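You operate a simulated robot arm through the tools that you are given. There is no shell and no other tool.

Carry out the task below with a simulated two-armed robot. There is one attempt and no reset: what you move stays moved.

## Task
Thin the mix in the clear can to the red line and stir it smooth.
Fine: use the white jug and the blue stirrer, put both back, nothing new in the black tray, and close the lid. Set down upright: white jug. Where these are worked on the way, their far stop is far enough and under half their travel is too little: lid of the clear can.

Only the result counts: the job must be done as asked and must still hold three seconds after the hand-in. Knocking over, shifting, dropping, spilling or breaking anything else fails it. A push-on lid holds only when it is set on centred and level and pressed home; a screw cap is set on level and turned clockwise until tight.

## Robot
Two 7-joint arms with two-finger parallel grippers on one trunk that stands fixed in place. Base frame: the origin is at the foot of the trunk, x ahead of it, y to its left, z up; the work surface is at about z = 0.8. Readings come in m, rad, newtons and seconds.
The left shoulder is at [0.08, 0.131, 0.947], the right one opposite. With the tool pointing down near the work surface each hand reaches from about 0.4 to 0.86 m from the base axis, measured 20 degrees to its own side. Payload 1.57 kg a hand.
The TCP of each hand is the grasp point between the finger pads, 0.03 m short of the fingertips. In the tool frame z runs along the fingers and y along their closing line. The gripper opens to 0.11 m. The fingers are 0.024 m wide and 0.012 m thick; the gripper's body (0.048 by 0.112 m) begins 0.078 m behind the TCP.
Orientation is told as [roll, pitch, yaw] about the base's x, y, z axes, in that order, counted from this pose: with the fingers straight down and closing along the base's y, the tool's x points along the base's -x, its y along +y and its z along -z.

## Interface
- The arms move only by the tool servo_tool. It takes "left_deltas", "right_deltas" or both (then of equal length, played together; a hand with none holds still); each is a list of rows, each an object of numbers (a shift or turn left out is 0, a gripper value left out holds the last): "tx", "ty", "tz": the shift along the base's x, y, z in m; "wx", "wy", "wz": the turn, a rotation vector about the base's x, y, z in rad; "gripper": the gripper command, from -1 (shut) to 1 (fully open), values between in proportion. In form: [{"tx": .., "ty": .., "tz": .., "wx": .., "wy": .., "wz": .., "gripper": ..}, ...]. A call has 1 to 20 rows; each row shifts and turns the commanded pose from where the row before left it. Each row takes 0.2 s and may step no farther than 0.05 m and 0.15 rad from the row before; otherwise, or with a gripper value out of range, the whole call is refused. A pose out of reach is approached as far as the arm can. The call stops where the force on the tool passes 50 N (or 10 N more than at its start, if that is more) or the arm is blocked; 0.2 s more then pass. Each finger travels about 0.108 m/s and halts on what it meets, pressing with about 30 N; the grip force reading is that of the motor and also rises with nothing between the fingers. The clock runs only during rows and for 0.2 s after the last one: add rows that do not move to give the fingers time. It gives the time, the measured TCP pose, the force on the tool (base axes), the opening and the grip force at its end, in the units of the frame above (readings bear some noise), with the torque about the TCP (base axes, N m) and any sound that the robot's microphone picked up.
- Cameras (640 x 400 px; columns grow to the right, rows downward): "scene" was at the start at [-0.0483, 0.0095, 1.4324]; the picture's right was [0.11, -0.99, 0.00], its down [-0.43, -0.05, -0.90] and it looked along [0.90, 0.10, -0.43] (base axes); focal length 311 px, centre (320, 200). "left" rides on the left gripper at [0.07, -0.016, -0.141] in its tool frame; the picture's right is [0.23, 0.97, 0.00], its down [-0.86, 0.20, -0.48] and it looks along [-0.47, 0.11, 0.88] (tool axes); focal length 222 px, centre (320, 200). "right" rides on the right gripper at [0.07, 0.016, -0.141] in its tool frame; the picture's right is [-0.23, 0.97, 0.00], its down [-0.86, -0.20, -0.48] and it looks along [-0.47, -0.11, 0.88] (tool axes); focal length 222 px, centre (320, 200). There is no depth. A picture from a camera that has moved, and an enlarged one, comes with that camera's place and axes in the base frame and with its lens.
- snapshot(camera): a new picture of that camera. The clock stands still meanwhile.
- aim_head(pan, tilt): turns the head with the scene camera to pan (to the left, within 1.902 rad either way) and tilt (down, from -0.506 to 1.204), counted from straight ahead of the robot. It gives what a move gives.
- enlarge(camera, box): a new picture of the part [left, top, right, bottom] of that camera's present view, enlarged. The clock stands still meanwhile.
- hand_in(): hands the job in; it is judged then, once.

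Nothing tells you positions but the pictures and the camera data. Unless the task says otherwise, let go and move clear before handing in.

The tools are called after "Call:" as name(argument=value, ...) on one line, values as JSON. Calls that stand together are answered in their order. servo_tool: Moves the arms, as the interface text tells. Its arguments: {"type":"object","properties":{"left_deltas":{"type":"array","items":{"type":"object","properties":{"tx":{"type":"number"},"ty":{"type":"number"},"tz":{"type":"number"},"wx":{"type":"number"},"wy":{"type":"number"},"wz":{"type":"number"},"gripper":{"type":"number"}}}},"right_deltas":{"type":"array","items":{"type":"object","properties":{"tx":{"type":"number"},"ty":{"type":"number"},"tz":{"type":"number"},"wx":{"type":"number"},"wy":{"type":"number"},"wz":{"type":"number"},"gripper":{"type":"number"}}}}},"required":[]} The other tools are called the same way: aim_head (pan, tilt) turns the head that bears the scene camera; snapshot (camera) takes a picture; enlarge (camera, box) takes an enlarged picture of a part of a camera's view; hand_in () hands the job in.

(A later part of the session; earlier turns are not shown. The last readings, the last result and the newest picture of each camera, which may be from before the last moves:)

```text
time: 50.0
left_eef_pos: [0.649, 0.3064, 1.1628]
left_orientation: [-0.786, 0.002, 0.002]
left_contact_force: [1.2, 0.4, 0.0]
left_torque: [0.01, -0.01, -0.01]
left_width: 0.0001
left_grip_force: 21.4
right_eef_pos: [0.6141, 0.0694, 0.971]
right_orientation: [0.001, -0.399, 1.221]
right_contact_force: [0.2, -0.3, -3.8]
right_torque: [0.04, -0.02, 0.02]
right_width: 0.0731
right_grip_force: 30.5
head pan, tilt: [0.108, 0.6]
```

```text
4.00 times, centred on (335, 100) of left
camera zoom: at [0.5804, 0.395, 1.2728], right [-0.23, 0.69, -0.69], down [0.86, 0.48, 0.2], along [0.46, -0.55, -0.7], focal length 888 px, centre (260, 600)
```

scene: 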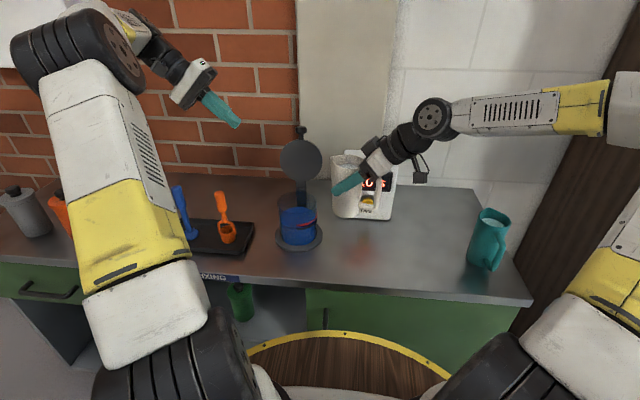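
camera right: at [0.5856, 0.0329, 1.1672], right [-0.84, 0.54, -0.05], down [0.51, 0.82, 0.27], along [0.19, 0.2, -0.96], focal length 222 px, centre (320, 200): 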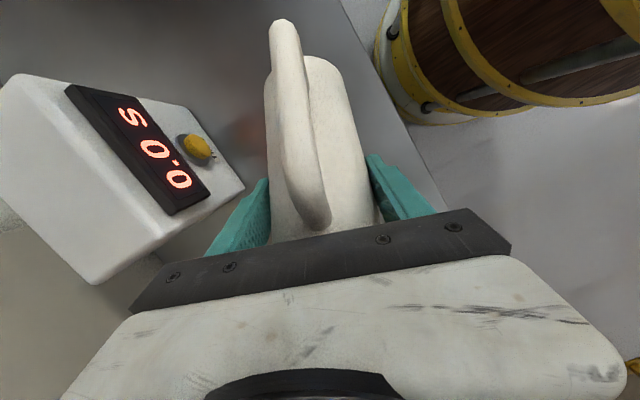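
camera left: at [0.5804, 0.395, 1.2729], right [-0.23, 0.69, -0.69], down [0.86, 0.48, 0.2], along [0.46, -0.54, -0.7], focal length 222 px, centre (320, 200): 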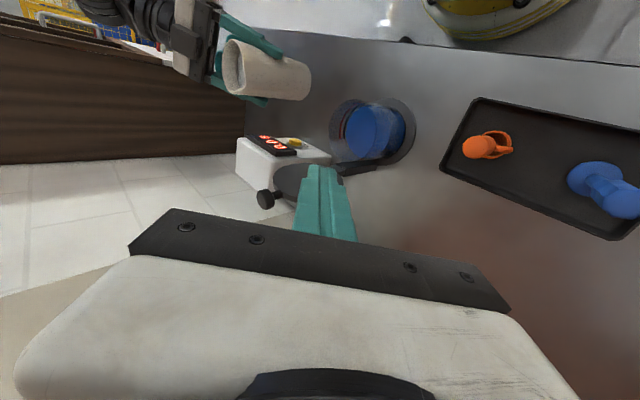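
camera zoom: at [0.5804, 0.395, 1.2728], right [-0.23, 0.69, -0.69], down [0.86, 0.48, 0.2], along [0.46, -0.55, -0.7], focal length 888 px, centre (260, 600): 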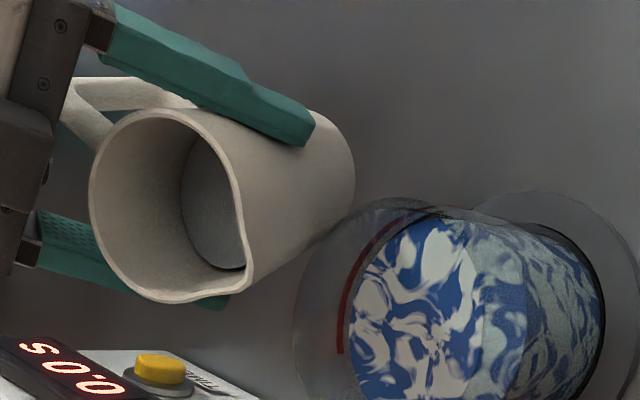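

Call:
servo_tool(right_deltas=[{"tx": -0.0031, "ty": -0.0084, "tz": -0.0034, "wx": 0.0548, "wy": -0.02}, {"tx": -0.0031, "ty": -0.0084, "tz": -0.0034, "wx": 0.0548, "wy": -0.02}, {"tx": -0.003, "ty": -0.0084, "tz": -0.0034, "wx": 0.0548, "wy": -0.02}, {"tx": -0.0022, "ty": -0.0065, "tz": 0.0161, "wx": 0.0393, "wy": -0.0143}, {"tx": -0.0022, "ty": -0.0065, "tz": 0.0161, "wx": 0.0393, "wy": -0.0143}, {"tx": -0.0022, "ty": -0.0065, "tz": 0.0161, "wx": 0.0393, "wy": -0.0143}, {"tx": -0.0022, "ty": -0.0065, "tz": 0.0161, "wx": 0.0393, "wy": -0.0143}, {"tx": -0.0022, "ty": -0.0065, "tz": 0.0161, "wx": 0.0393, "wy": -0.0143}, {}])

Call:
enlarge(camera="scene", box=[250, 110, 430, 260])

```text
time: 52.0
left_eef_pos: [0.6487, 0.3062, 1.1634]
left_orientation: [-0.786, 0.003, 0.0]
left_contact_force: [-0.6, -0.4, -0.2]
left_torque: [0.02, 0.02, -0.01]
left_width: 0.0
left_grip_force: 21.7
right_eef_pos: [0.5922, 0.0094, 1.0411]
right_orientation: [0.0, -0.785, 1.22]
right_contact_force: [0.5, -0.2, -3.9]
right_torque: [0.05, -0.05, 0.03]
right_width: 0.073
right_grip_force: 29.6
head pan, tilt: [0.108, 0.6]
```

```text
2.67 times, centred on (340, 185) of scene
camera zoom: at [-0.0516, 0.0092, 1.4185], right [0.11, -0.99, 0.0], down [-0.56, -0.06, -0.82], along [0.82, 0.09, -0.57], focal length 830 px, centre (267, 240)
```

zoom: 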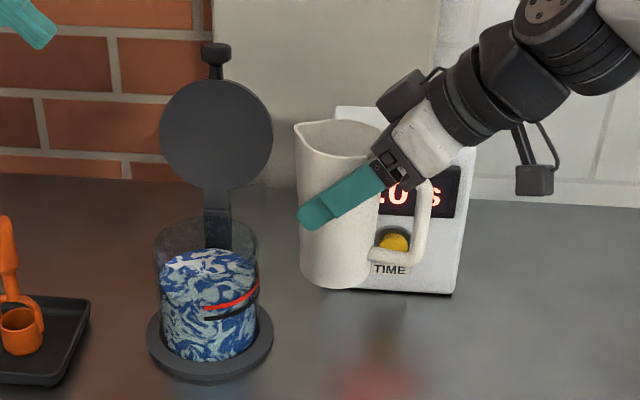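

Call:
servo_tool(right_deltas=[{"ty": -0.01, "wz": -0.068}, {"ty": -0.016, "wz": -0.08}, {"ty": -0.02, "tx": 0.001, "wz": -0.1}, {"ty": -0.02, "tx": 0.002, "wz": -0.116}, {"ty": -0.02, "tx": 0.002, "wz": -0.116}, {"ty": -0.02, "tx": 0.002, "wz": -0.116}, {"ty": -0.02, "tx": 0.002, "wz": -0.116}, {"ty": -0.02, "tx": 0.002, "wz": -0.116}, {"ty": -0.02, "tx": 0.001, "wz": -0.116}, {"ty": -0.02, "tx": 0.001, "wz": -0.116}, {"ty": -0.018, "tx": 0.001, "wz": -0.1}, {"ty": -0.01, "tx": 0.001, "wz": -0.06}, {}, {}])

Call:
enlarge(camera="scene", box=[370, 130, 530, 270])

Call:
snapshot(camera="right")

```text
time: 55.0
left_eef_pos: [0.6489, 0.3065, 1.1624]
left_orientation: [-0.786, 0.002, 0.0]
left_contact_force: [-0.2, -0.2, -0.6]
left_torque: [0.01, 0.0, 0.0]
left_width: 0.0001
left_grip_force: 21.0
right_eef_pos: [0.608, -0.203, 1.0417]
right_orientation: [0.003, -0.785, 0.001]
right_contact_force: [-0.3, 0.6, -2.6]
right_torque: [0.01, -0.05, 0.02]
right_width: 0.0727
right_grip_force: 30.3
head pan, tilt: [0.108, 0.6]
```

```text
2.86 times, centred on (450, 200) of scene
camera zoom: at [-0.0517, 0.0091, 1.4185], right [0.11, -0.99, 0.0], down [-0.56, -0.06, -0.82], along [0.82, 0.09, -0.57], focal length 889 px, centre (-51, 200)
```

zoom: 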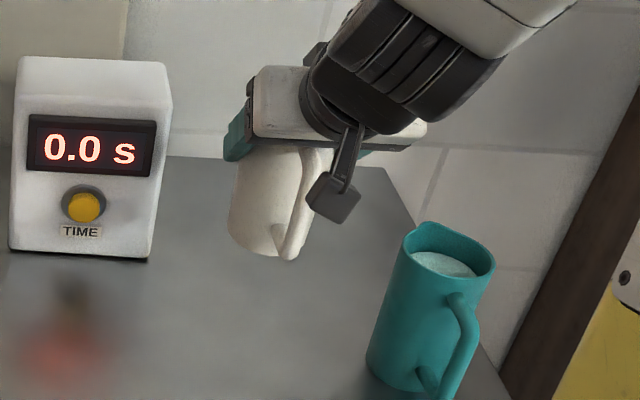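

```text
taken
camera right: at [0.4602, -0.189, 1.0933], right [0.16, 0.97, 0.16], down [0.27, -0.2, 0.94], along [0.95, -0.11, -0.29], focal length 222 px, centre (320, 200)
```

right: 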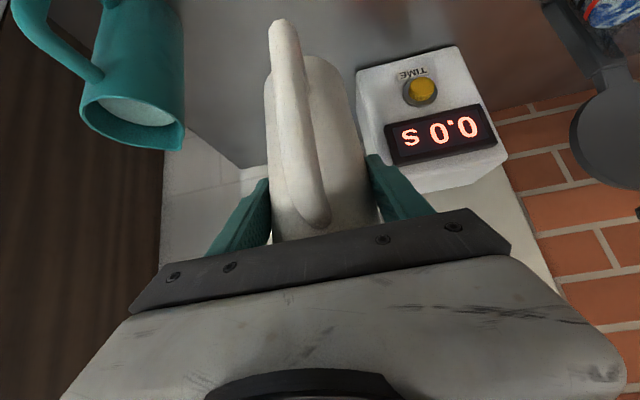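

Call:
servo_tool(right_deltas=[{"tz": -0.01}, {"tz": -0.018}, {"tz": -0.018}, {"tz": -0.018}, {"tz": -0.018}, {"tz": -0.018}, {"tz": -0.018}, {"tz": -0.012}, {"tz": -0.008}, {"tz": -0.004}, {}])

Call:
servo_tool(right_deltas=[{"tz": -0.002}, {"tz": -0.002}, {}])

```text
time: 57.4
left_eef_pos: [0.6501, 0.3062, 1.1638]
left_orientation: [-0.788, 0.001, -0.001]
left_contact_force: [0.2, 0.0, 0.0]
left_torque: [0.04, -0.03, -0.01]
left_width: 0.0001
left_grip_force: 21.5
right_eef_pos: [0.6086, -0.2027, 0.8993]
right_orientation: [0.004, -0.784, -0.001]
right_contact_force: [0.7, 0.1, -3.1]
right_torque: [-0.01, -0.05, 0.0]
right_width: 0.0727
right_grip_force: 29.2
head pan, tilt: [0.108, 0.6]
```

```text
time: 58.2
left_eef_pos: [0.6486, 0.3067, 1.1627]
left_orientation: [-0.787, 0.002, -0.001]
left_contact_force: [0.2, 0.4, -0.3]
left_torque: [0.07, 0.01, -0.03]
left_width: 0.0
left_grip_force: 21.0
right_eef_pos: [0.6092, -0.2022, 0.8965]
right_orientation: [0.001, -0.785, 0.003]
right_contact_force: [-0.3, -0.6, -2.9]
right_torque: [0.02, 0.02, 0.0]
right_width: 0.0728
right_grip_force: 30.3
head pan, tilt: [0.108, 0.6]
```

Call:
servo_tool(right_deltas=[{"tz": -0.0015}, {"tz": -0.0015}, {}])

```text
time: 59.0
left_eef_pos: [0.6489, 0.3068, 1.1629]
left_orientation: [-0.789, 0.0, 0.0]
left_contact_force: [-0.5, 0.3, 0.1]
left_torque: [-0.03, -0.03, -0.02]
left_width: 0.0
left_grip_force: 21.2
right_eef_pos: [0.61, -0.2029, 0.895]
right_orientation: [-0.001, -0.792, 0.002]
right_contact_force: [3.7, 4.0, 19.8]
right_torque: [0.05, 0.26, -0.02]
right_width: 0.0727
right_grip_force: 29.7
head pan, tilt: [0.108, 0.6]
```

The jug is on the bench. I relieve the pressure and open.

Call:
servo_tool(right_deltas=[{"tz": 0.001}, {"gripper": -0.2}, {"gripper": 0.4}, {"gripper": 0.7}, {"gripper": 1.0}, {}, {}])

Call:
enlarge(camera="scene", box=[370, 150, 510, 270])

Call:
snapshot(camera="right")

```text
time: 60.6
left_eef_pos: [0.6494, 0.3056, 1.1635]
left_orientation: [-0.788, 0.002, 0.0]
left_contact_force: [0.1, -0.3, 0.2]
left_torque: [-0.01, -0.03, -0.01]
left_width: 0.0
left_grip_force: 21.2
right_eef_pos: [0.6091, -0.2027, 0.8936]
right_orientation: [0.002, -0.784, 0.001]
right_contact_force: [-0.4, -0.5, -0.5]
right_torque: [0.02, 0.02, 0.02]
right_width: 0.1101
right_grip_force: 0.1
head pan, tilt: [0.108, 0.6]
```

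```text
3.33 times, centred on (440, 210) of scene
camera zoom: at [-0.0517, 0.0092, 1.4185], right [0.11, -0.99, 0.0], down [-0.56, -0.06, -0.82], along [0.82, 0.09, -0.57], focal length 1037 px, centre (-80, 167)
```

zoom: 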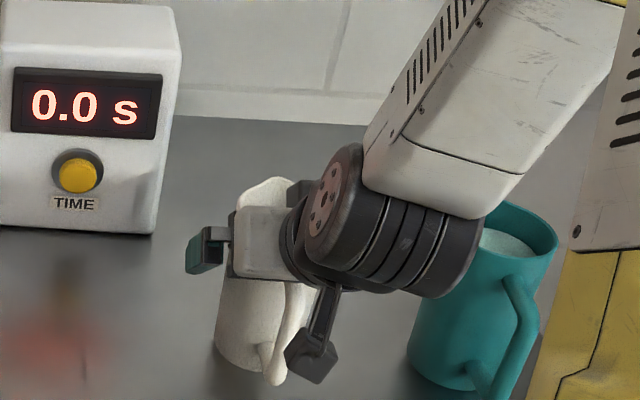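

```text
taken
camera right: at [0.4609, -0.1887, 0.9454], right [0.16, 0.97, 0.16], down [0.27, -0.2, 0.94], along [0.95, -0.11, -0.29], focal length 222 px, centre (320, 200)
```

right: 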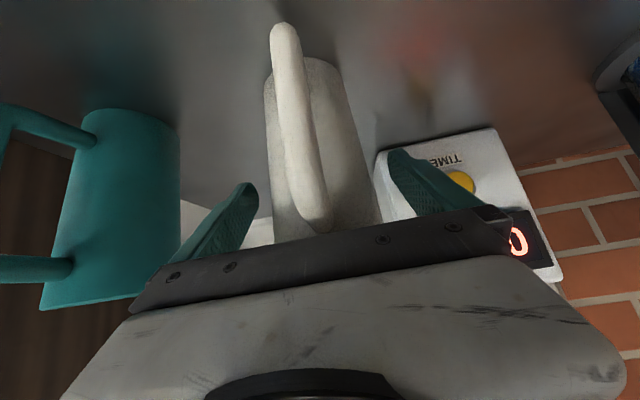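

The jug stands upright at its place. I raise and clear the right hand, and bring the left hand upright above the blue stirrer.

Call:
servo_tool(right_deltas=[{"tz": 0.02}, {"tz": 0.03}, {"tz": 0.04}, {"tz": 0.04}, {"tz": 0.04}, {"tz": 0.04, "wy": 0.1}, {"tx": -0.02, "ty": -0.01, "tz": 0.02, "wy": 0.11}, {"tx": -0.02, "ty": -0.01, "tz": 0.02, "wy": 0.11}, {"tx": -0.02, "ty": -0.01, "tz": 0.01, "wy": 0.11}, {"tx": -0.02, "ty": -0.01, "tz": 0.01, "wy": 0.11}, {"tx": -0.02, "ty": -0.01, "wy": 0.11}, {"tx": -0.02, "ty": -0.01, "wy": 0.135}, {}], left_deltas=[{}, {}, {"ty": 0.01, "tz": 0.01, "wx": 0.06}, {"tx": -0.005, "ty": 0.018, "tz": 0.01, "wx": 0.09}, {"tx": -0.005, "ty": 0.018, "wx": 0.09}, {"tx": -0.005, "ty": 0.018, "wx": 0.09}, {"tx": -0.005, "ty": 0.018, "wx": 0.09}, {"tx": -0.005, "ty": 0.018, "wx": 0.09}, {"tx": -0.005, "ty": 0.018, "wx": 0.09}, {"tx": -0.005, "ty": 0.018, "wx": 0.09, "gripper": 0.1}, {"tx": -0.005, "ty": 0.018, "wx": 0.09}, {"tx": -0.005, "ty": 0.006, "wx": 0.007}, {}])

Call:
snapshot(camera="scene")

Call:
snapshot(camera="left")

```text
time: 63.4
left_eef_pos: [0.6041, 0.466, 1.1844]
left_orientation: [0.001, 0.002, 0.001]
left_contact_force: [-0.6, 0.2, 0.3]
left_torque: [0.03, -0.03, 0.01]
left_width: 0.0603
left_grip_force: 0.1
right_eef_pos: [0.4889, -0.2629, 1.164]
right_orientation: [0.002, 0.004, -0.001]
right_contact_force: [-0.1, -0.8, -0.8]
right_torque: [-0.02, -0.01, 0.0]
right_width: 0.1099
right_grip_force: 0.2
head pan, tilt: [0.108, 0.6]
```

```text
taken
```

scene: 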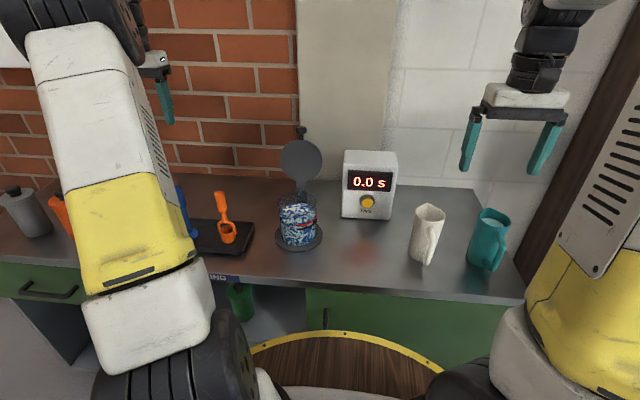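

```text
taken
camera left: at [0.5358, 0.4489, 1.3239], right [-0.23, 0.97, 0.0], down [0.86, 0.2, 0.48], along [0.46, 0.11, -0.88], focal length 222 px, centre (320, 200)
```

left: 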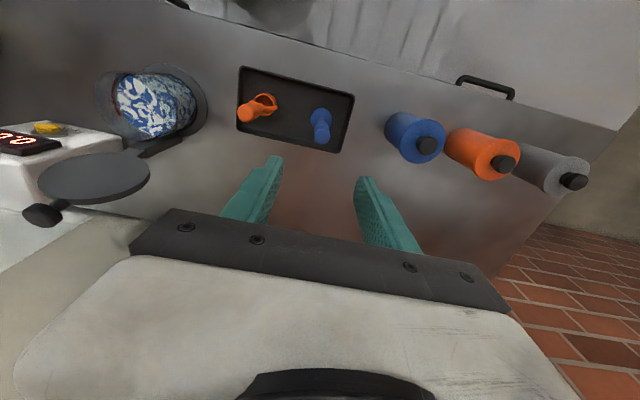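

Call:
enlarge(camera="left", box=[220, 55, 380, 165])

Call:
enlarge(camera="scene", box=[278, 195, 328, 240])

```text
3.64 times, centred on (300, 110) of left
camera zoom: at [0.5358, 0.4489, 1.3239], right [-0.23, 0.97, 0.0], down [0.86, 0.2, 0.48], along [0.46, 0.11, -0.88], focal length 808 px, centre (393, 527)
```

zoom: 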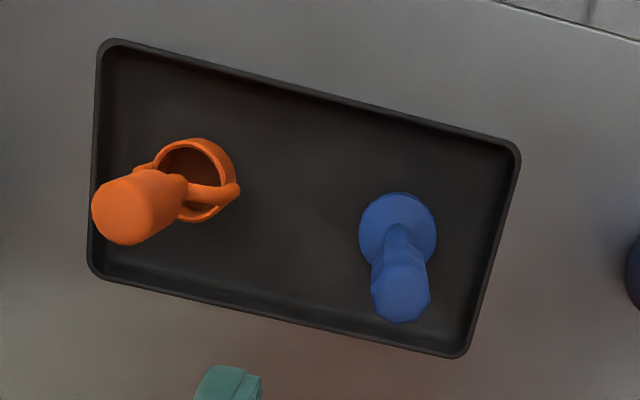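

```text
8.89 times, centred on (303, 218) of scene
camera zoom: at [-0.0518, 0.0092, 1.4185], right [0.11, -0.99, 0.0], down [-0.56, -0.06, -0.82], along [0.82, 0.09, -0.57], focal length 2766 px, centre (471, 44)
```

zoom: 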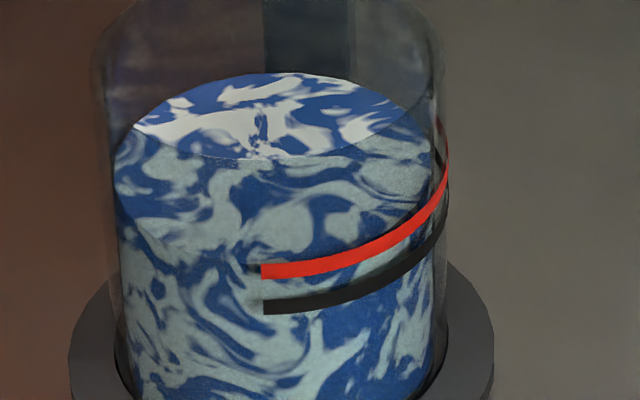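

Call:
servo_tool(left_deltas=[{"tx": 0.004, "ty": 0.002, "tz": -0.03}, {"tz": -0.04}, {"tz": -0.04}, {"tz": -0.04}, {}])

Call:
enlarge(camera="left", box=[220, 80, 420, 260])

```text
time: 64.6
left_eef_pos: [0.6092, 0.4638, 1.0344]
left_orientation: [0.002, 0.003, 0.002]
left_contact_force: [0.2, 0.7, 0.7]
left_torque: [-0.02, -0.01, 0.02]
left_width: 0.0604
left_grip_force: 0.1
right_eef_pos: [0.4903, -0.2625, 1.163]
right_orientation: [0.001, 0.0, -0.001]
right_contact_force: [0.3, 1.6, -0.4]
right_torque: [-0.03, 0.01, 0.01]
right_width: 0.11
right_grip_force: 0.1
head pan, tilt: [0.108, 0.6]
```

```text
2.22 times, centred on (320, 170) of left
camera zoom: at [0.5404, 0.4487, 1.1743], right [-0.23, 0.97, 0.0], down [0.86, 0.2, 0.48], along [0.46, 0.11, -0.88], focal length 494 px, centre (320, 267)
```

zoom: 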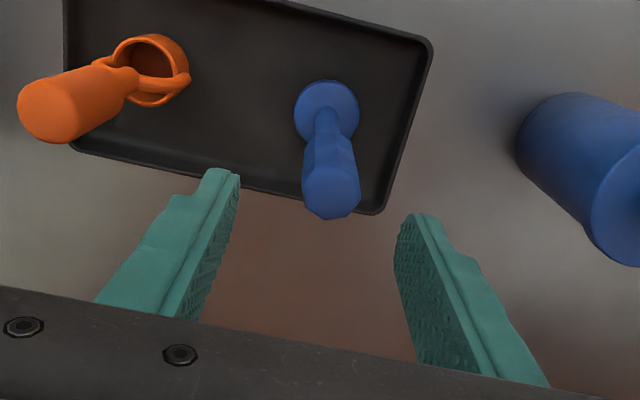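

Call:
servo_tool(left_deltas=[{"tx": -0.003, "ty": 0.004, "tz": -0.025}, {"tz": -0.025}, {"tz": -0.024}, {}])

Call:
enlarge(camera="left", box=[220, 80, 420, 260])

```text
time: 65.6
left_eef_pos: [0.6078, 0.4689, 0.9615]
left_orientation: [0.002, 0.002, 0.001]
left_contact_force: [-0.1, 0.3, -0.7]
left_torque: [-0.03, 0.0, 0.0]
left_width: 0.0604
left_grip_force: 0.0
right_eef_pos: [0.4887, -0.2611, 1.1634]
right_orientation: [0.002, 0.002, 0.001]
right_contact_force: [-0.9, -0.1, 0.2]
right_torque: [0.01, -0.02, 0.0]
right_width: 0.11
right_grip_force: 0.1
head pan, tilt: [0.108, 0.6]
```

```text
2.22 times, centred on (320, 170) of left
camera zoom: at [0.5392, 0.4532, 1.1017], right [-0.23, 0.97, 0.0], down [0.86, 0.2, 0.48], along [0.46, 0.11, -0.88], focal length 494 px, centre (320, 267)
```

zoom: 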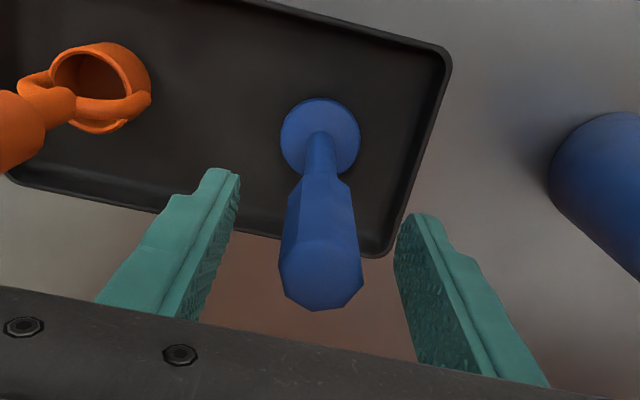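

Call:
servo_tool(left_deltas=[{"gripper": -0.2}, {"gripper": -0.5}, {"gripper": -1}, {}, {}])

Call:
enlarge(camera="left", box=[220, 80, 420, 260])

```text
time: 66.8
left_eef_pos: [0.6068, 0.4683, 0.9627]
left_orientation: [0.001, 0.001, -0.001]
left_contact_force: [-0.6, 0.2, -0.2]
left_torque: [0.17, 0.01, -0.01]
left_width: 0.0249
left_grip_force: 30.0
right_eef_pos: [0.4902, -0.262, 1.1642]
right_orientation: [0.003, 0.003, 0.0]
right_contact_force: [-0.7, 0.0, 0.0]
right_torque: [-0.01, -0.01, -0.01]
right_width: 0.11
right_grip_force: 0.0
head pan, tilt: [0.108, 0.6]
```

```text
2.22 times, centred on (320, 170) of left
camera zoom: at [0.5393, 0.4531, 1.1018], right [-0.23, 0.97, 0.0], down [0.86, 0.2, 0.48], along [0.46, 0.11, -0.88], focal length 494 px, centre (320, 267)
```

zoom: 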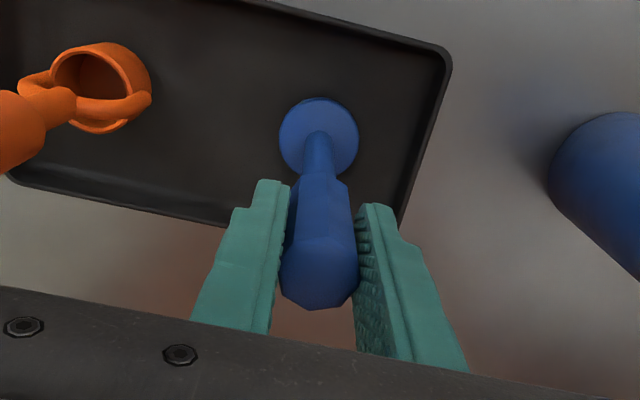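

The stirrer is gripped. I lift it well above the orange one, and carry it over the can.

Call:
servo_tool(left_deltas=[{"tz": 0.02}, {"tz": 0.035}, {"tz": 0.04}, {"tz": 0.04}, {"tz": 0.04}, {"tz": 0.03}, {"tx": 0.004, "ty": -0.03}, {"tx": 0.004, "ty": -0.04}, {"tx": 0.005, "ty": -0.045}, {"tx": 0.005, "ty": -0.045}, {"tx": 0.005, "ty": -0.045}, {"tx": 0.005, "ty": -0.045}, {"tx": 0.004, "ty": -0.04}, {"tx": 0.004, "ty": -0.03}, {}])

Call:
snapshot(camera="scene")

Call:
snapshot(camera="left")

```text
time: 70.0
left_eef_pos: [0.6419, 0.1495, 1.1662]
left_orientation: [0.002, 0.003, 0.002]
left_contact_force: [0.4, -0.2, -2.2]
left_torque: [0.1, 0.02, -0.03]
left_width: 0.0253
left_grip_force: 30.0
right_eef_pos: [0.489, -0.2622, 1.164]
right_orientation: [0.003, 0.001, 0.0]
right_contact_force: [0.2, -0.2, -0.4]
right_torque: [0.01, 0.01, -0.01]
right_width: 0.11
right_grip_force: 0.0
head pan, tilt: [0.108, 0.6]
```

```text
taken
```

scene: 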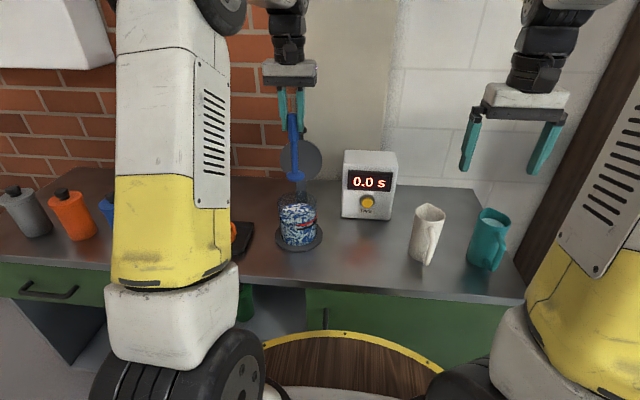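

```text
taken
camera left: at [0.5739, 0.1334, 1.3057], right [-0.23, 0.97, 0.0], down [0.86, 0.2, 0.48], along [0.46, 0.11, -0.88], focal length 222 px, centre (320, 200)
```

left: 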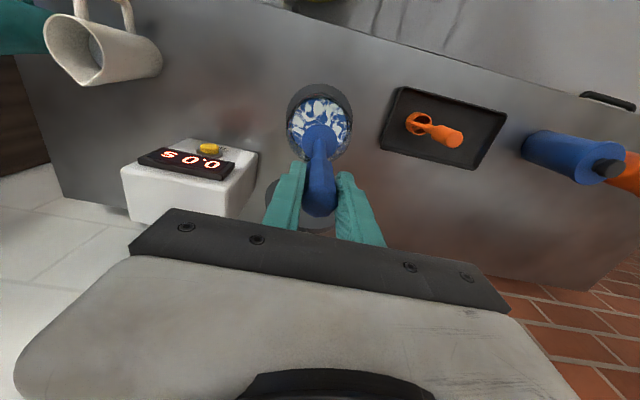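

Call:
enlarge(camera="left", box=[260, 70, 380, 230])

Call:
enlarge(camera="scene", box=[250, 110, 350, 260])

```text
2.50 times, centred on (320, 150) of left
camera zoom: at [0.5739, 0.1334, 1.3057], right [-0.23, 0.97, 0.0], down [0.86, 0.2, 0.48], along [0.46, 0.11, -0.88], focal length 555 px, centre (320, 325)
```

zoom: 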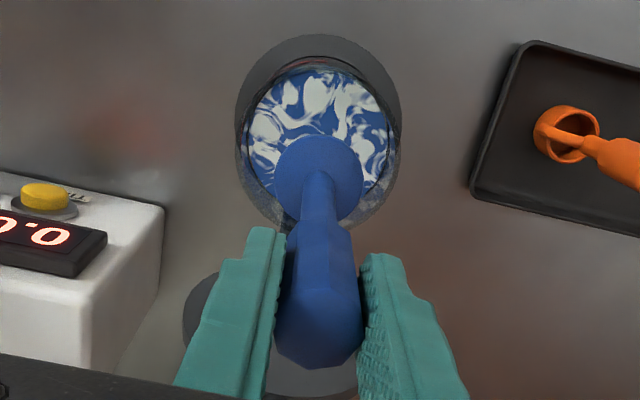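

```text
2.67 times, centred on (300, 185) of scene
camera zoom: at [-0.0517, 0.0091, 1.4185], right [0.11, -0.99, 0.0], down [-0.56, -0.06, -0.82], along [0.82, 0.09, -0.57], focal length 830 px, centre (373, 240)
```

zoom: 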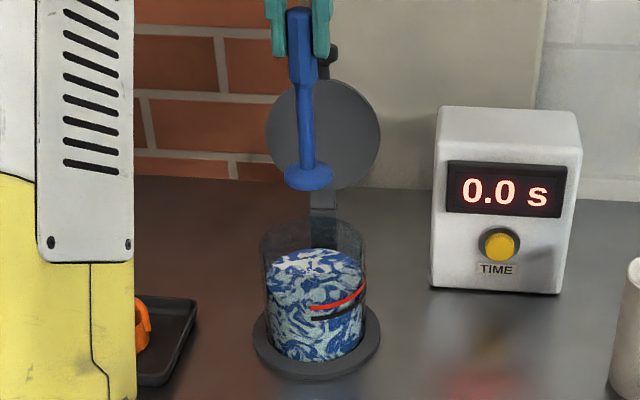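

Call:
servo_tool(left_deltas=[{"tx": 0.003, "tz": -0.02}, {"tz": -0.03}, {"tz": -0.03}, {"tz": -0.03}, {"tz": -0.03}, {"tz": -0.025}, {"tz": -0.015}, {}])

Call:
enlarge(camera="scene", box=[250, 110, 350, 260])

Call:
enlarge(camera="left", box=[240, 70, 400, 230])

```text
time: 71.8
left_eef_pos: [0.6466, 0.1507, 0.9851]
left_orientation: [0.002, 0.001, 0.002]
left_contact_force: [-0.1, 0.0, -1.9]
left_torque: [-0.12, -0.03, -0.01]
left_width: 0.0252
left_grip_force: 29.5
right_eef_pos: [0.4883, -0.2618, 1.1645]
right_orientation: [0.0, 0.002, 0.001]
right_contact_force: [0.1, -0.4, 0.4]
right_torque: [0.02, 0.02, 0.01]
right_width: 0.1102
right_grip_force: 0.1
head pan, tilt: [0.108, 0.6]
```

```text
2.67 times, centred on (300, 185) of scene
camera zoom: at [-0.0517, 0.0091, 1.4185], right [0.11, -0.99, 0.0], down [-0.56, -0.06, -0.82], along [0.82, 0.09, -0.57], focal length 830 px, centre (373, 240)
```

zoom: 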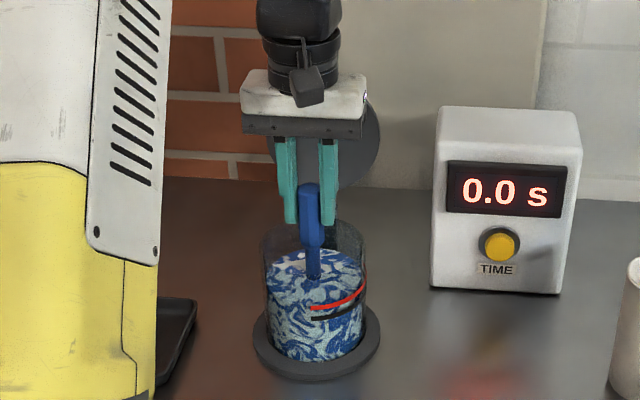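

```text
2.50 times, centred on (320, 150) of left
camera zoom: at [0.5783, 0.1341, 1.1253], right [-0.23, 0.97, 0.0], down [0.86, 0.2, 0.48], along [0.46, 0.11, -0.88], focal length 555 px, centre (320, 325)
```

zoom: 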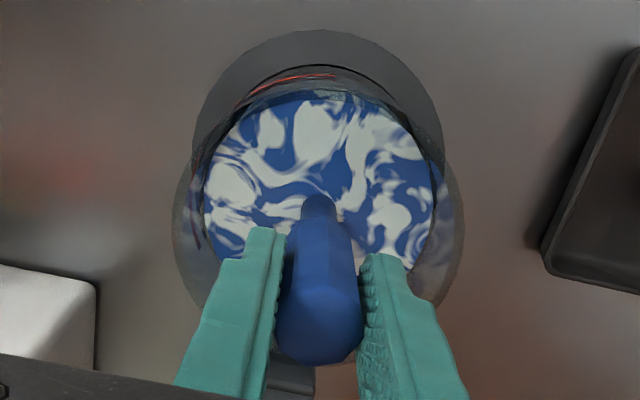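

The stirrer is in the mix, well centred. I stir in circles of 16 mm radius.

Call:
servo_tool(left_deltas=[{"tx": 0.015, "tz": -0.006}, {"tx": -0.0047, "ty": 0.0113}, {"tx": -0.0113, "ty": 0.0047}, {"tx": -0.0113, "ty": -0.0047}, {"tx": -0.0047, "ty": -0.0113}, {"tx": 0.0047, "ty": -0.0113}, {"tx": 0.0113, "ty": -0.0047}, {"tx": 0.0113, "ty": 0.0047}, {"tx": 0.0047, "ty": 0.0113}, {"tx": -0.0047, "ty": 0.0113}, {"tx": -0.0113, "ty": 0.0047}, {"tx": -0.0113, "ty": -0.0047}, {"tx": -0.0047, "ty": -0.0113}, {"tx": 0.0047, "ty": -0.0113}, {"tx": 0.0113, "ty": -0.0047}, {"tx": 0.0113, "ty": 0.0047}, {"tx": 0.0047, "ty": 0.0113}])

Call:
enlarge(camera="scene", box=[265, 160, 335, 255])

Call:
enlarge(camera="left", box=[240, 70, 400, 230])

```text
time: 75.4
left_eef_pos: [0.6605, 0.1485, 0.9783]
left_orientation: [0.002, 0.002, -0.001]
left_contact_force: [0.3, -0.2, -2.1]
left_torque: [-0.13, 0.02, -0.03]
left_width: 0.025
left_grip_force: 30.0
right_eef_pos: [0.4905, -0.2626, 1.164]
right_orientation: [0.002, 0.001, 0.001]
right_contact_force: [0.2, -0.2, 0.3]
right_torque: [0.03, -0.02, -0.03]
right_width: 0.1102
right_grip_force: 0.0
head pan, tilt: [0.108, 0.6]
```

```text
4.21 times, centred on (300, 208) of scene
camera zoom: at [-0.0517, 0.009, 1.4185], right [0.11, -0.99, 0.0], down [-0.56, -0.06, -0.82], along [0.82, 0.09, -0.57], focal length 1310 px, centre (404, 168)
```

zoom: 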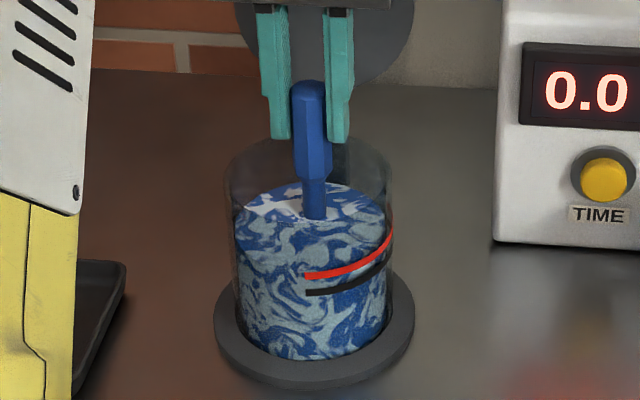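

```text
2.50 times, centred on (320, 150) of left
camera zoom: at [0.5923, 0.1329, 1.1189], right [-0.23, 0.97, 0.0], down [0.86, 0.2, 0.48], along [0.46, 0.11, -0.88], focal length 555 px, centre (320, 325)
```

zoom: 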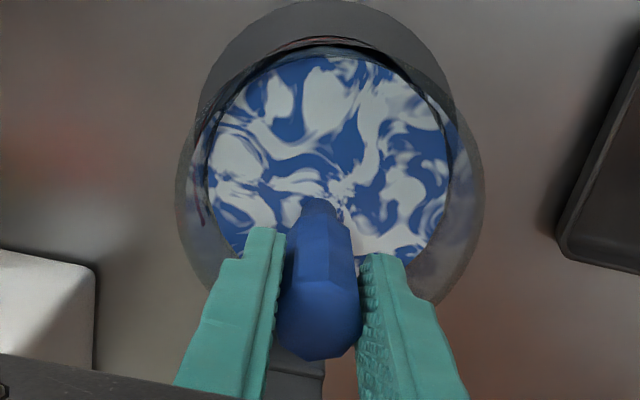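

Call:
servo_tool(left_deltas=[{"tx": -0.008, "ty": 0.0139}, {"tx": -0.016}, {"tx": -0.008, "ty": -0.0139}, {"tx": 0.008, "ty": -0.0139}, {"tx": 0.016}, {"tx": 0.008, "ty": 0.0139}, {"tx": -0.008, "ty": 0.0139}, {"tx": -0.016}, {"tx": -0.008, "ty": -0.0139}, {"tx": 0.008, "ty": -0.0139}, {"tx": 0.016}, {"tx": 0.008, "ty": 0.0139}, {"tx": -0.008, "ty": 0.0139}, {"tx": -0.016}, {"tx": -0.008, "ty": -0.0139}, {"tx": 0.008, "ty": -0.0139}, {"tx": 0.016}, {"tx": 0.008, "ty": 0.0139}])

Call:
enlarge(camera="scene", box=[265, 160, 335, 255])

Call:
enlarge(camera="left", box=[240, 70, 400, 230])

```text
time: 79.2
left_eef_pos: [0.6613, 0.1489, 0.979]
left_orientation: [0.001, 0.002, 0.0]
left_contact_force: [-0.1, 1.0, -1.2]
left_torque: [0.07, 0.01, 0.0]
left_width: 0.0251
left_grip_force: 30.5
right_eef_pos: [0.4882, -0.2623, 1.1639]
right_orientation: [0.002, 0.001, 0.001]
right_contact_force: [-0.9, 0.0, 0.2]
right_torque: [-0.02, -0.02, -0.02]
right_width: 0.1099
right_grip_force: 0.0
head pan, tilt: [0.108, 0.6]
```

```text
4.21 times, centred on (300, 208) of scene
camera zoom: at [-0.0518, 0.009, 1.4185], right [0.11, -0.99, 0.0], down [-0.56, -0.06, -0.82], along [0.82, 0.09, -0.57], focal length 1310 px, centre (404, 168)
```

zoom: 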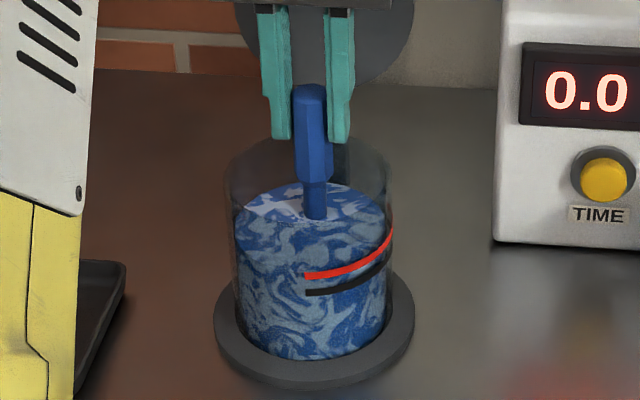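

```text
2.50 times, centred on (320, 150) of left
camera zoom: at [0.5926, 0.1324, 1.1186], right [-0.23, 0.97, 0.0], down [0.86, 0.2, 0.48], along [0.46, 0.11, -0.88], focal length 555 px, centre (320, 325)
```

zoom: 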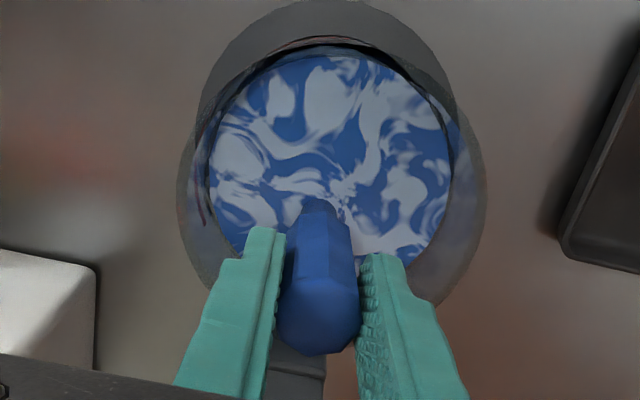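

It is blending. I keep stirring.

Call:
servo_tool(left_deltas=[{"tx": -0.008, "ty": 0.0139}, {"tx": -0.016}, {"tx": -0.008, "ty": -0.0139}, {"tx": 0.008, "ty": -0.0139}, {"tx": 0.016}, {"tx": 0.008, "ty": 0.0139}, {"tx": -0.008, "ty": 0.0139}, {"tx": -0.016}, {"tx": -0.008, "ty": -0.0139}, {"tx": 0.008, "ty": -0.0139}, {"tx": 0.016}, {"tx": 0.008, "ty": 0.0139}, {"tx": -0.008, "ty": 0.0139}, {"tx": -0.016}, {"tx": -0.008, "ty": -0.0139}, {"tx": 0.008, "ty": -0.0139}, {"tx": 0.016}, {"tx": 0.008, "ty": 0.0139}])

Call:
servo_tool(left_deltas=[{"tx": -0.008, "ty": 0.0139}, {"tx": -0.016}, {"tx": -0.008, "ty": -0.0139}, {"tx": 0.008, "ty": -0.0139}, {"tx": 0.016}, {"tx": 0.008, "ty": 0.0139}, {"tx": -0.008, "ty": 0.0139}, {"tx": -0.016}, {"tx": -0.008, "ty": -0.0139}, {"tx": 0.008, "ty": -0.0139}, {"tx": 0.016}, {"tx": 0.008, "ty": 0.0139}, {"tx": -0.008, "ty": 0.0139}, {"tx": -0.016}, {"tx": -0.008, "ty": -0.0139}, {"tx": 0.008, "ty": -0.0139}, {"tx": 0.016}, {"tx": 0.008, "ty": 0.0139}])

Call:
enlarge(camera="scene", box=[265, 160, 335, 255])

Call:
enlarge(camera="left", box=[240, 70, 400, 230])

```text
time: 83.0
left_eef_pos: [0.66, 0.15, 0.9793]
left_orientation: [0.002, 0.001, -0.002]
left_contact_force: [0.6, -0.4, -2.6]
left_torque: [0.09, 0.02, -0.03]
left_width: 0.0248
left_grip_force: 30.4
right_eef_pos: [0.4887, -0.2622, 1.164]
right_orientation: [0.001, 0.0, 0.0]
right_contact_force: [-0.5, -0.3, -0.5]
right_torque: [0.04, -0.02, -0.02]
right_width: 0.11
right_grip_force: 0.0
head pan, tilt: [0.108, 0.6]
```

```text
time: 86.8
left_eef_pos: [0.6617, 0.1502, 0.98]
left_orientation: [0.001, 0.001, -0.002]
left_contact_force: [1.0, -0.3, -0.4]
left_torque: [0.05, -0.03, -0.03]
left_width: 0.0249
left_grip_force: 30.0
right_eef_pos: [0.4889, -0.2628, 1.1639]
right_orientation: [0.0, 0.001, 0.001]
right_contact_force: [-0.1, -0.7, 0.3]
right_torque: [0.03, 0.01, -0.01]
right_width: 0.1101
right_grip_force: 0.1
head pan, tilt: [0.108, 0.6]
```

```text
4.21 times, centred on (300, 208) of scene
camera zoom: at [-0.0518, 0.009, 1.4185], right [0.11, -0.99, 0.0], down [-0.56, -0.06, -0.82], along [0.82, 0.09, -0.57], focal length 1310 px, centre (404, 168)
```

zoom: 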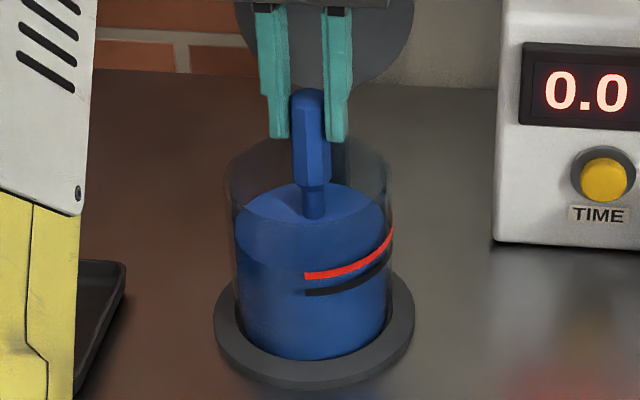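

```text
2.50 times, centred on (320, 150) of left
camera zoom: at [0.5928, 0.1338, 1.1192], right [-0.23, 0.97, 0.0], down [0.86, 0.2, 0.48], along [0.46, 0.11, -0.88], focal length 555 px, centre (320, 325)
```

zoom: 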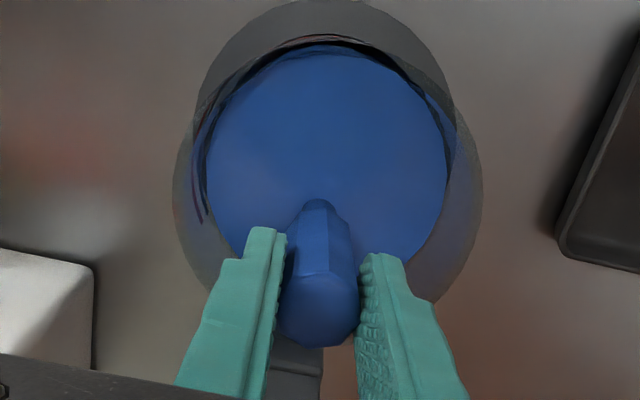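

The mix is smooth now. I check the level line closely.

Call:
enlarge(camera="scene", box=[286, 210, 316, 232])

Call:
enlarge(camera="scene", box=[278, 195, 328, 240])

Call:
enlarge(camera="left", box=[280, 70, 360, 130])

```text
16.00 times, centred on (301, 221) of scene
camera zoom: at [-0.0518, 0.009, 1.4185], right [0.11, -0.99, 0.0], down [-0.56, -0.06, -0.82], along [0.82, 0.09, -0.57], focal length 4978 px, centre (624, -136)
```

zoom: 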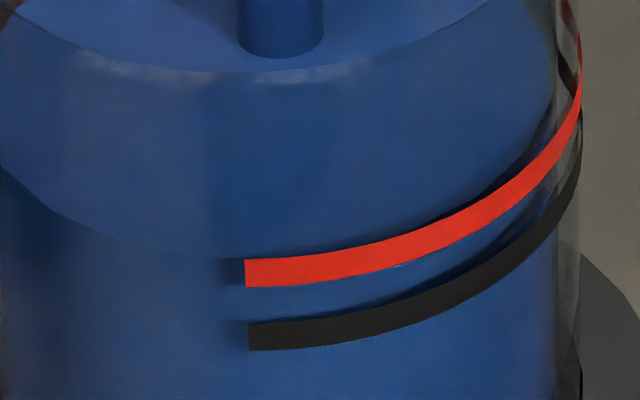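

```text
8.89 times, centred on (303, 218) of scene
camera zoom: at [-0.0518, 0.009, 1.4185], right [0.11, -0.99, 0.0], down [-0.56, -0.06, -0.82], along [0.82, 0.09, -0.57], focal length 2766 px, centre (471, 44)
```

zoom: 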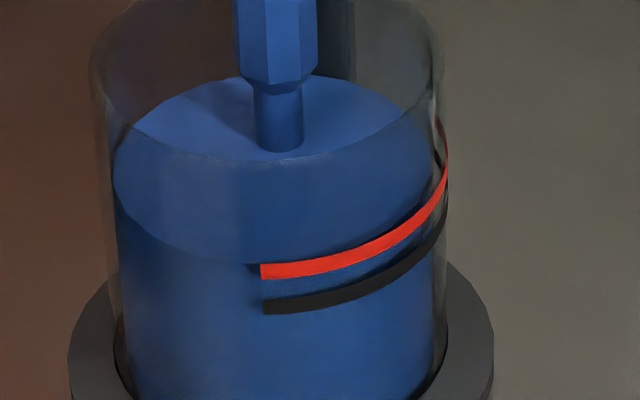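

```text
6.67 times, centred on (320, 100) of left
camera zoom: at [0.5928, 0.1338, 1.1192], right [-0.23, 0.97, 0.0], down [0.86, 0.2, 0.48], along [0.46, 0.11, -0.88], focal length 1481 px, centre (320, 867)
```

zoom: 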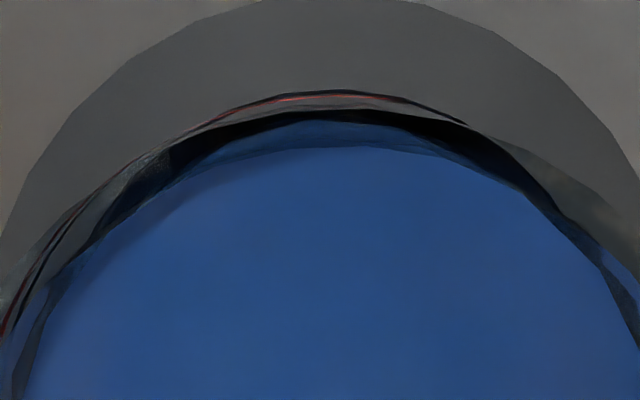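

The liquid's edge meets the red line's band (within about 1 mm once the glass thickness is allowed for). I centre the stirrer, raise it out of the mix inside the can and let it drip.

Call:
servo_tool(left_deltas=[{"tx": -0.008}, {"tx": -0.008, "tz": 0.01}, {"tz": 0.02}, {"tz": 0.02}, {"tz": 0.02}, {"tz": 0.02}, {"tz": 0.01}, {}, {}, {}, {}, {}, {}, {}])

Call:
enlarge(camera="scene", box=[265, 140, 335, 255])

Call:
enlarge(camera="left", box=[240, 70, 400, 230])

```text
time: 89.8
left_eef_pos: [0.6452, 0.1495, 1.0801]
left_orientation: [0.001, 0.002, 0.001]
left_contact_force: [0.5, 0.4, -1.0]
left_torque: [-0.01, 0.03, -0.05]
left_width: 0.0249
left_grip_force: 30.0
right_eef_pos: [0.4903, -0.2634, 1.1642]
right_orientation: [0.003, 0.002, 0.0]
right_contact_force: [-0.2, -1.2, -0.4]
right_torque: [0.03, -0.05, 0.0]
right_width: 0.11
right_grip_force: 0.0
head pan, tilt: [0.108, 0.6]
```

```text
3.48 times, centred on (300, 198) of scene
camera zoom: at [-0.0517, 0.0091, 1.4185], right [0.11, -0.99, 0.0], down [-0.56, -0.06, -0.82], along [0.82, 0.09, -0.57], focal length 1082 px, centre (390, 209)
```

zoom: 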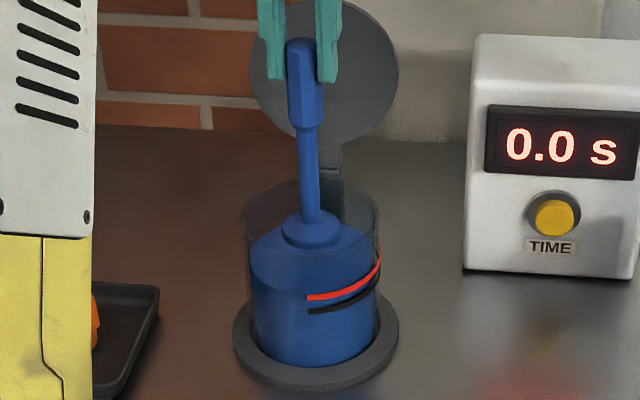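

```text
2.50 times, centred on (320, 150) of left
camera zoom: at [0.5766, 0.133, 1.2197], right [-0.23, 0.97, 0.0], down [0.86, 0.2, 0.48], along [0.46, 0.11, -0.88], focal length 555 px, centre (320, 325)
```

zoom: 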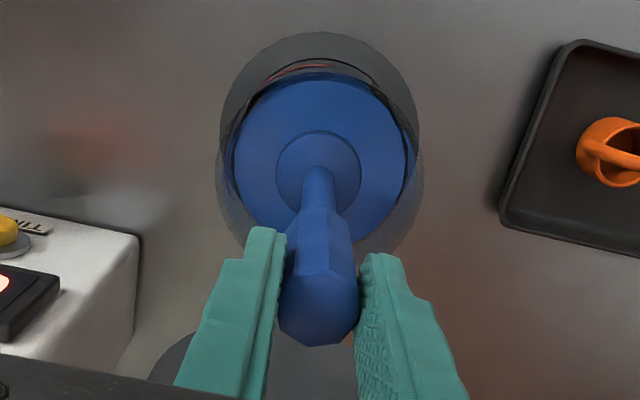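

Call:
servo_tool(left_deltas=[{}, {}, {}, {}, {}, {}, {}, {}, {}, {}, {}, {}, {}, {}, {}, {}, {}, {}, {}, {}])

Call:
servo_tool(left_deltas=[{}, {}, {}, {}, {}, {}, {}, {}, {}, {}, {}, {}, {}, {}, {}, {}, {}, {}, {}, {}])

Call:
enlarge(camera="scene", box=[265, 140, 335, 255])

Call:
enlarge(camera="scene", box=[286, 210, 316, 232])

```text
time: 94.0
left_eef_pos: [0.6451, 0.1491, 1.0802]
left_orientation: [0.001, 0.002, -0.001]
left_contact_force: [0.4, 0.7, -1.9]
left_torque: [0.02, 0.03, 0.01]
left_width: 0.0249
left_grip_force: 30.3
right_eef_pos: [0.4889, -0.2624, 1.1632]
right_orientation: [0.002, 0.002, -0.001]
right_contact_force: [-0.9, 0.4, 0.3]
right_torque: [0.03, -0.03, -0.01]
right_width: 0.1099
right_grip_force: 0.1
head pan, tilt: [0.108, 0.6]
```

```text
time: 98.2
left_eef_pos: [0.6446, 0.1489, 1.0798]
left_orientation: [0.002, 0.003, -0.001]
left_contact_force: [0.3, 0.2, -1.9]
left_torque: [0.02, 0.02, -0.03]
left_width: 0.0247
left_grip_force: 29.5
right_eef_pos: [0.4901, -0.2622, 1.164]
right_orientation: [0.001, 0.003, 0.0]
right_contact_force: [0.4, -0.3, -0.8]
right_torque: [0.01, -0.01, 0.01]
right_width: 0.1102
right_grip_force: 0.1
head pan, tilt: [0.108, 0.6]
```

```text
3.48 times, centred on (300, 198) of scene
camera zoom: at [-0.0517, 0.0091, 1.4185], right [0.11, -0.99, 0.0], down [-0.56, -0.06, -0.82], along [0.82, 0.09, -0.57], focal length 1082 px, centre (390, 209)
```

zoom: 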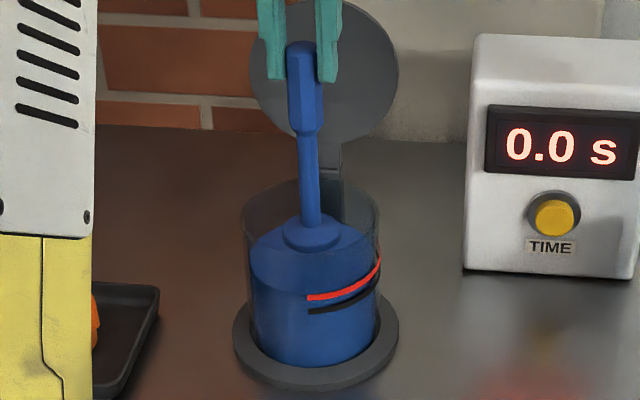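

```text
16.00 times, centred on (301, 221) of scene
camera zoom: at [-0.0517, 0.0091, 1.4185], right [0.11, -0.99, 0.0], down [-0.56, -0.06, -0.82], along [0.82, 0.09, -0.57], focal length 4978 px, centre (624, -136)
```

zoom: 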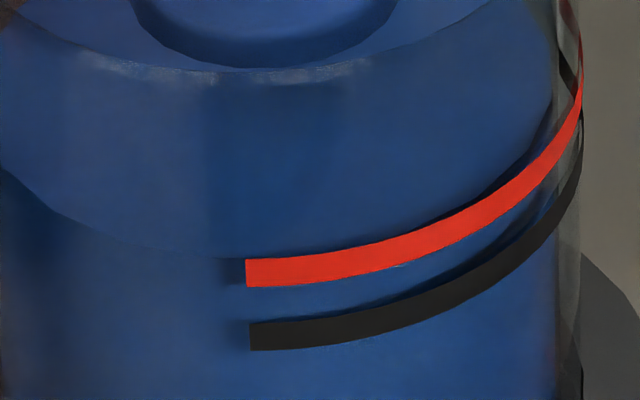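

No drips to be seen. I carry the stirrer back over its spot in the tray.

Call:
servo_tool(left_deltas=[{"tz": 0.02}, {"tz": 0.03}, {"tz": 0.03}, {"tz": 0.03}, {"tx": -0.003, "ty": 0.02}, {"tx": -0.005, "ty": 0.035}, {"tx": -0.005, "ty": 0.043}, {"tx": -0.005, "ty": 0.043}, {"tx": -0.005, "ty": 0.043}, {"tx": -0.005, "ty": 0.043}, {"tx": -0.005, "ty": 0.042}, {"tx": -0.004, "ty": 0.03}, {"tx": -0.001, "ty": 0.0205}, {}])

Call:
enlarge(camera="left", box=[200, 50, 420, 230])

Call:
snapshot(camera="scene")

```text
time: 101.2
left_eef_pos: [0.6037, 0.4676, 1.1873]
left_orientation: [0.001, 0.001, -0.001]
left_contact_force: [-0.5, -0.2, -0.6]
left_torque: [-0.03, 0.0, -0.01]
left_width: 0.025
left_grip_force: 29.9
right_eef_pos: [0.489, -0.2614, 1.1632]
right_orientation: [0.003, 0.002, 0.0]
right_contact_force: [0.6, 0.1, -0.3]
right_torque: [0.0, -0.02, 0.0]
right_width: 0.1101
right_grip_force: 0.0
head pan, tilt: [0.108, 0.6]
```

```text
2.22 times, centred on (310, 140) of left
camera zoom: at [0.5367, 0.4522, 1.3278], right [-0.23, 0.97, 0.0], down [0.86, 0.2, 0.48], along [0.46, 0.11, -0.88], focal length 494 px, centre (342, 333)
```

zoom: 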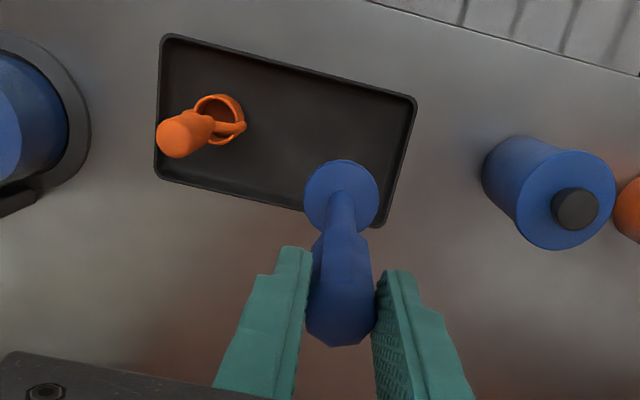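

```text
taken
```

scene: 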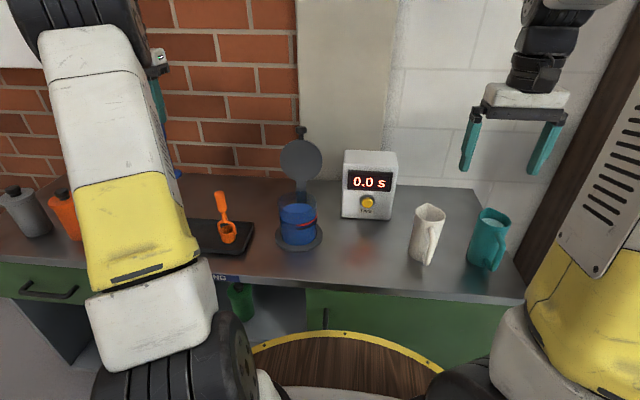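

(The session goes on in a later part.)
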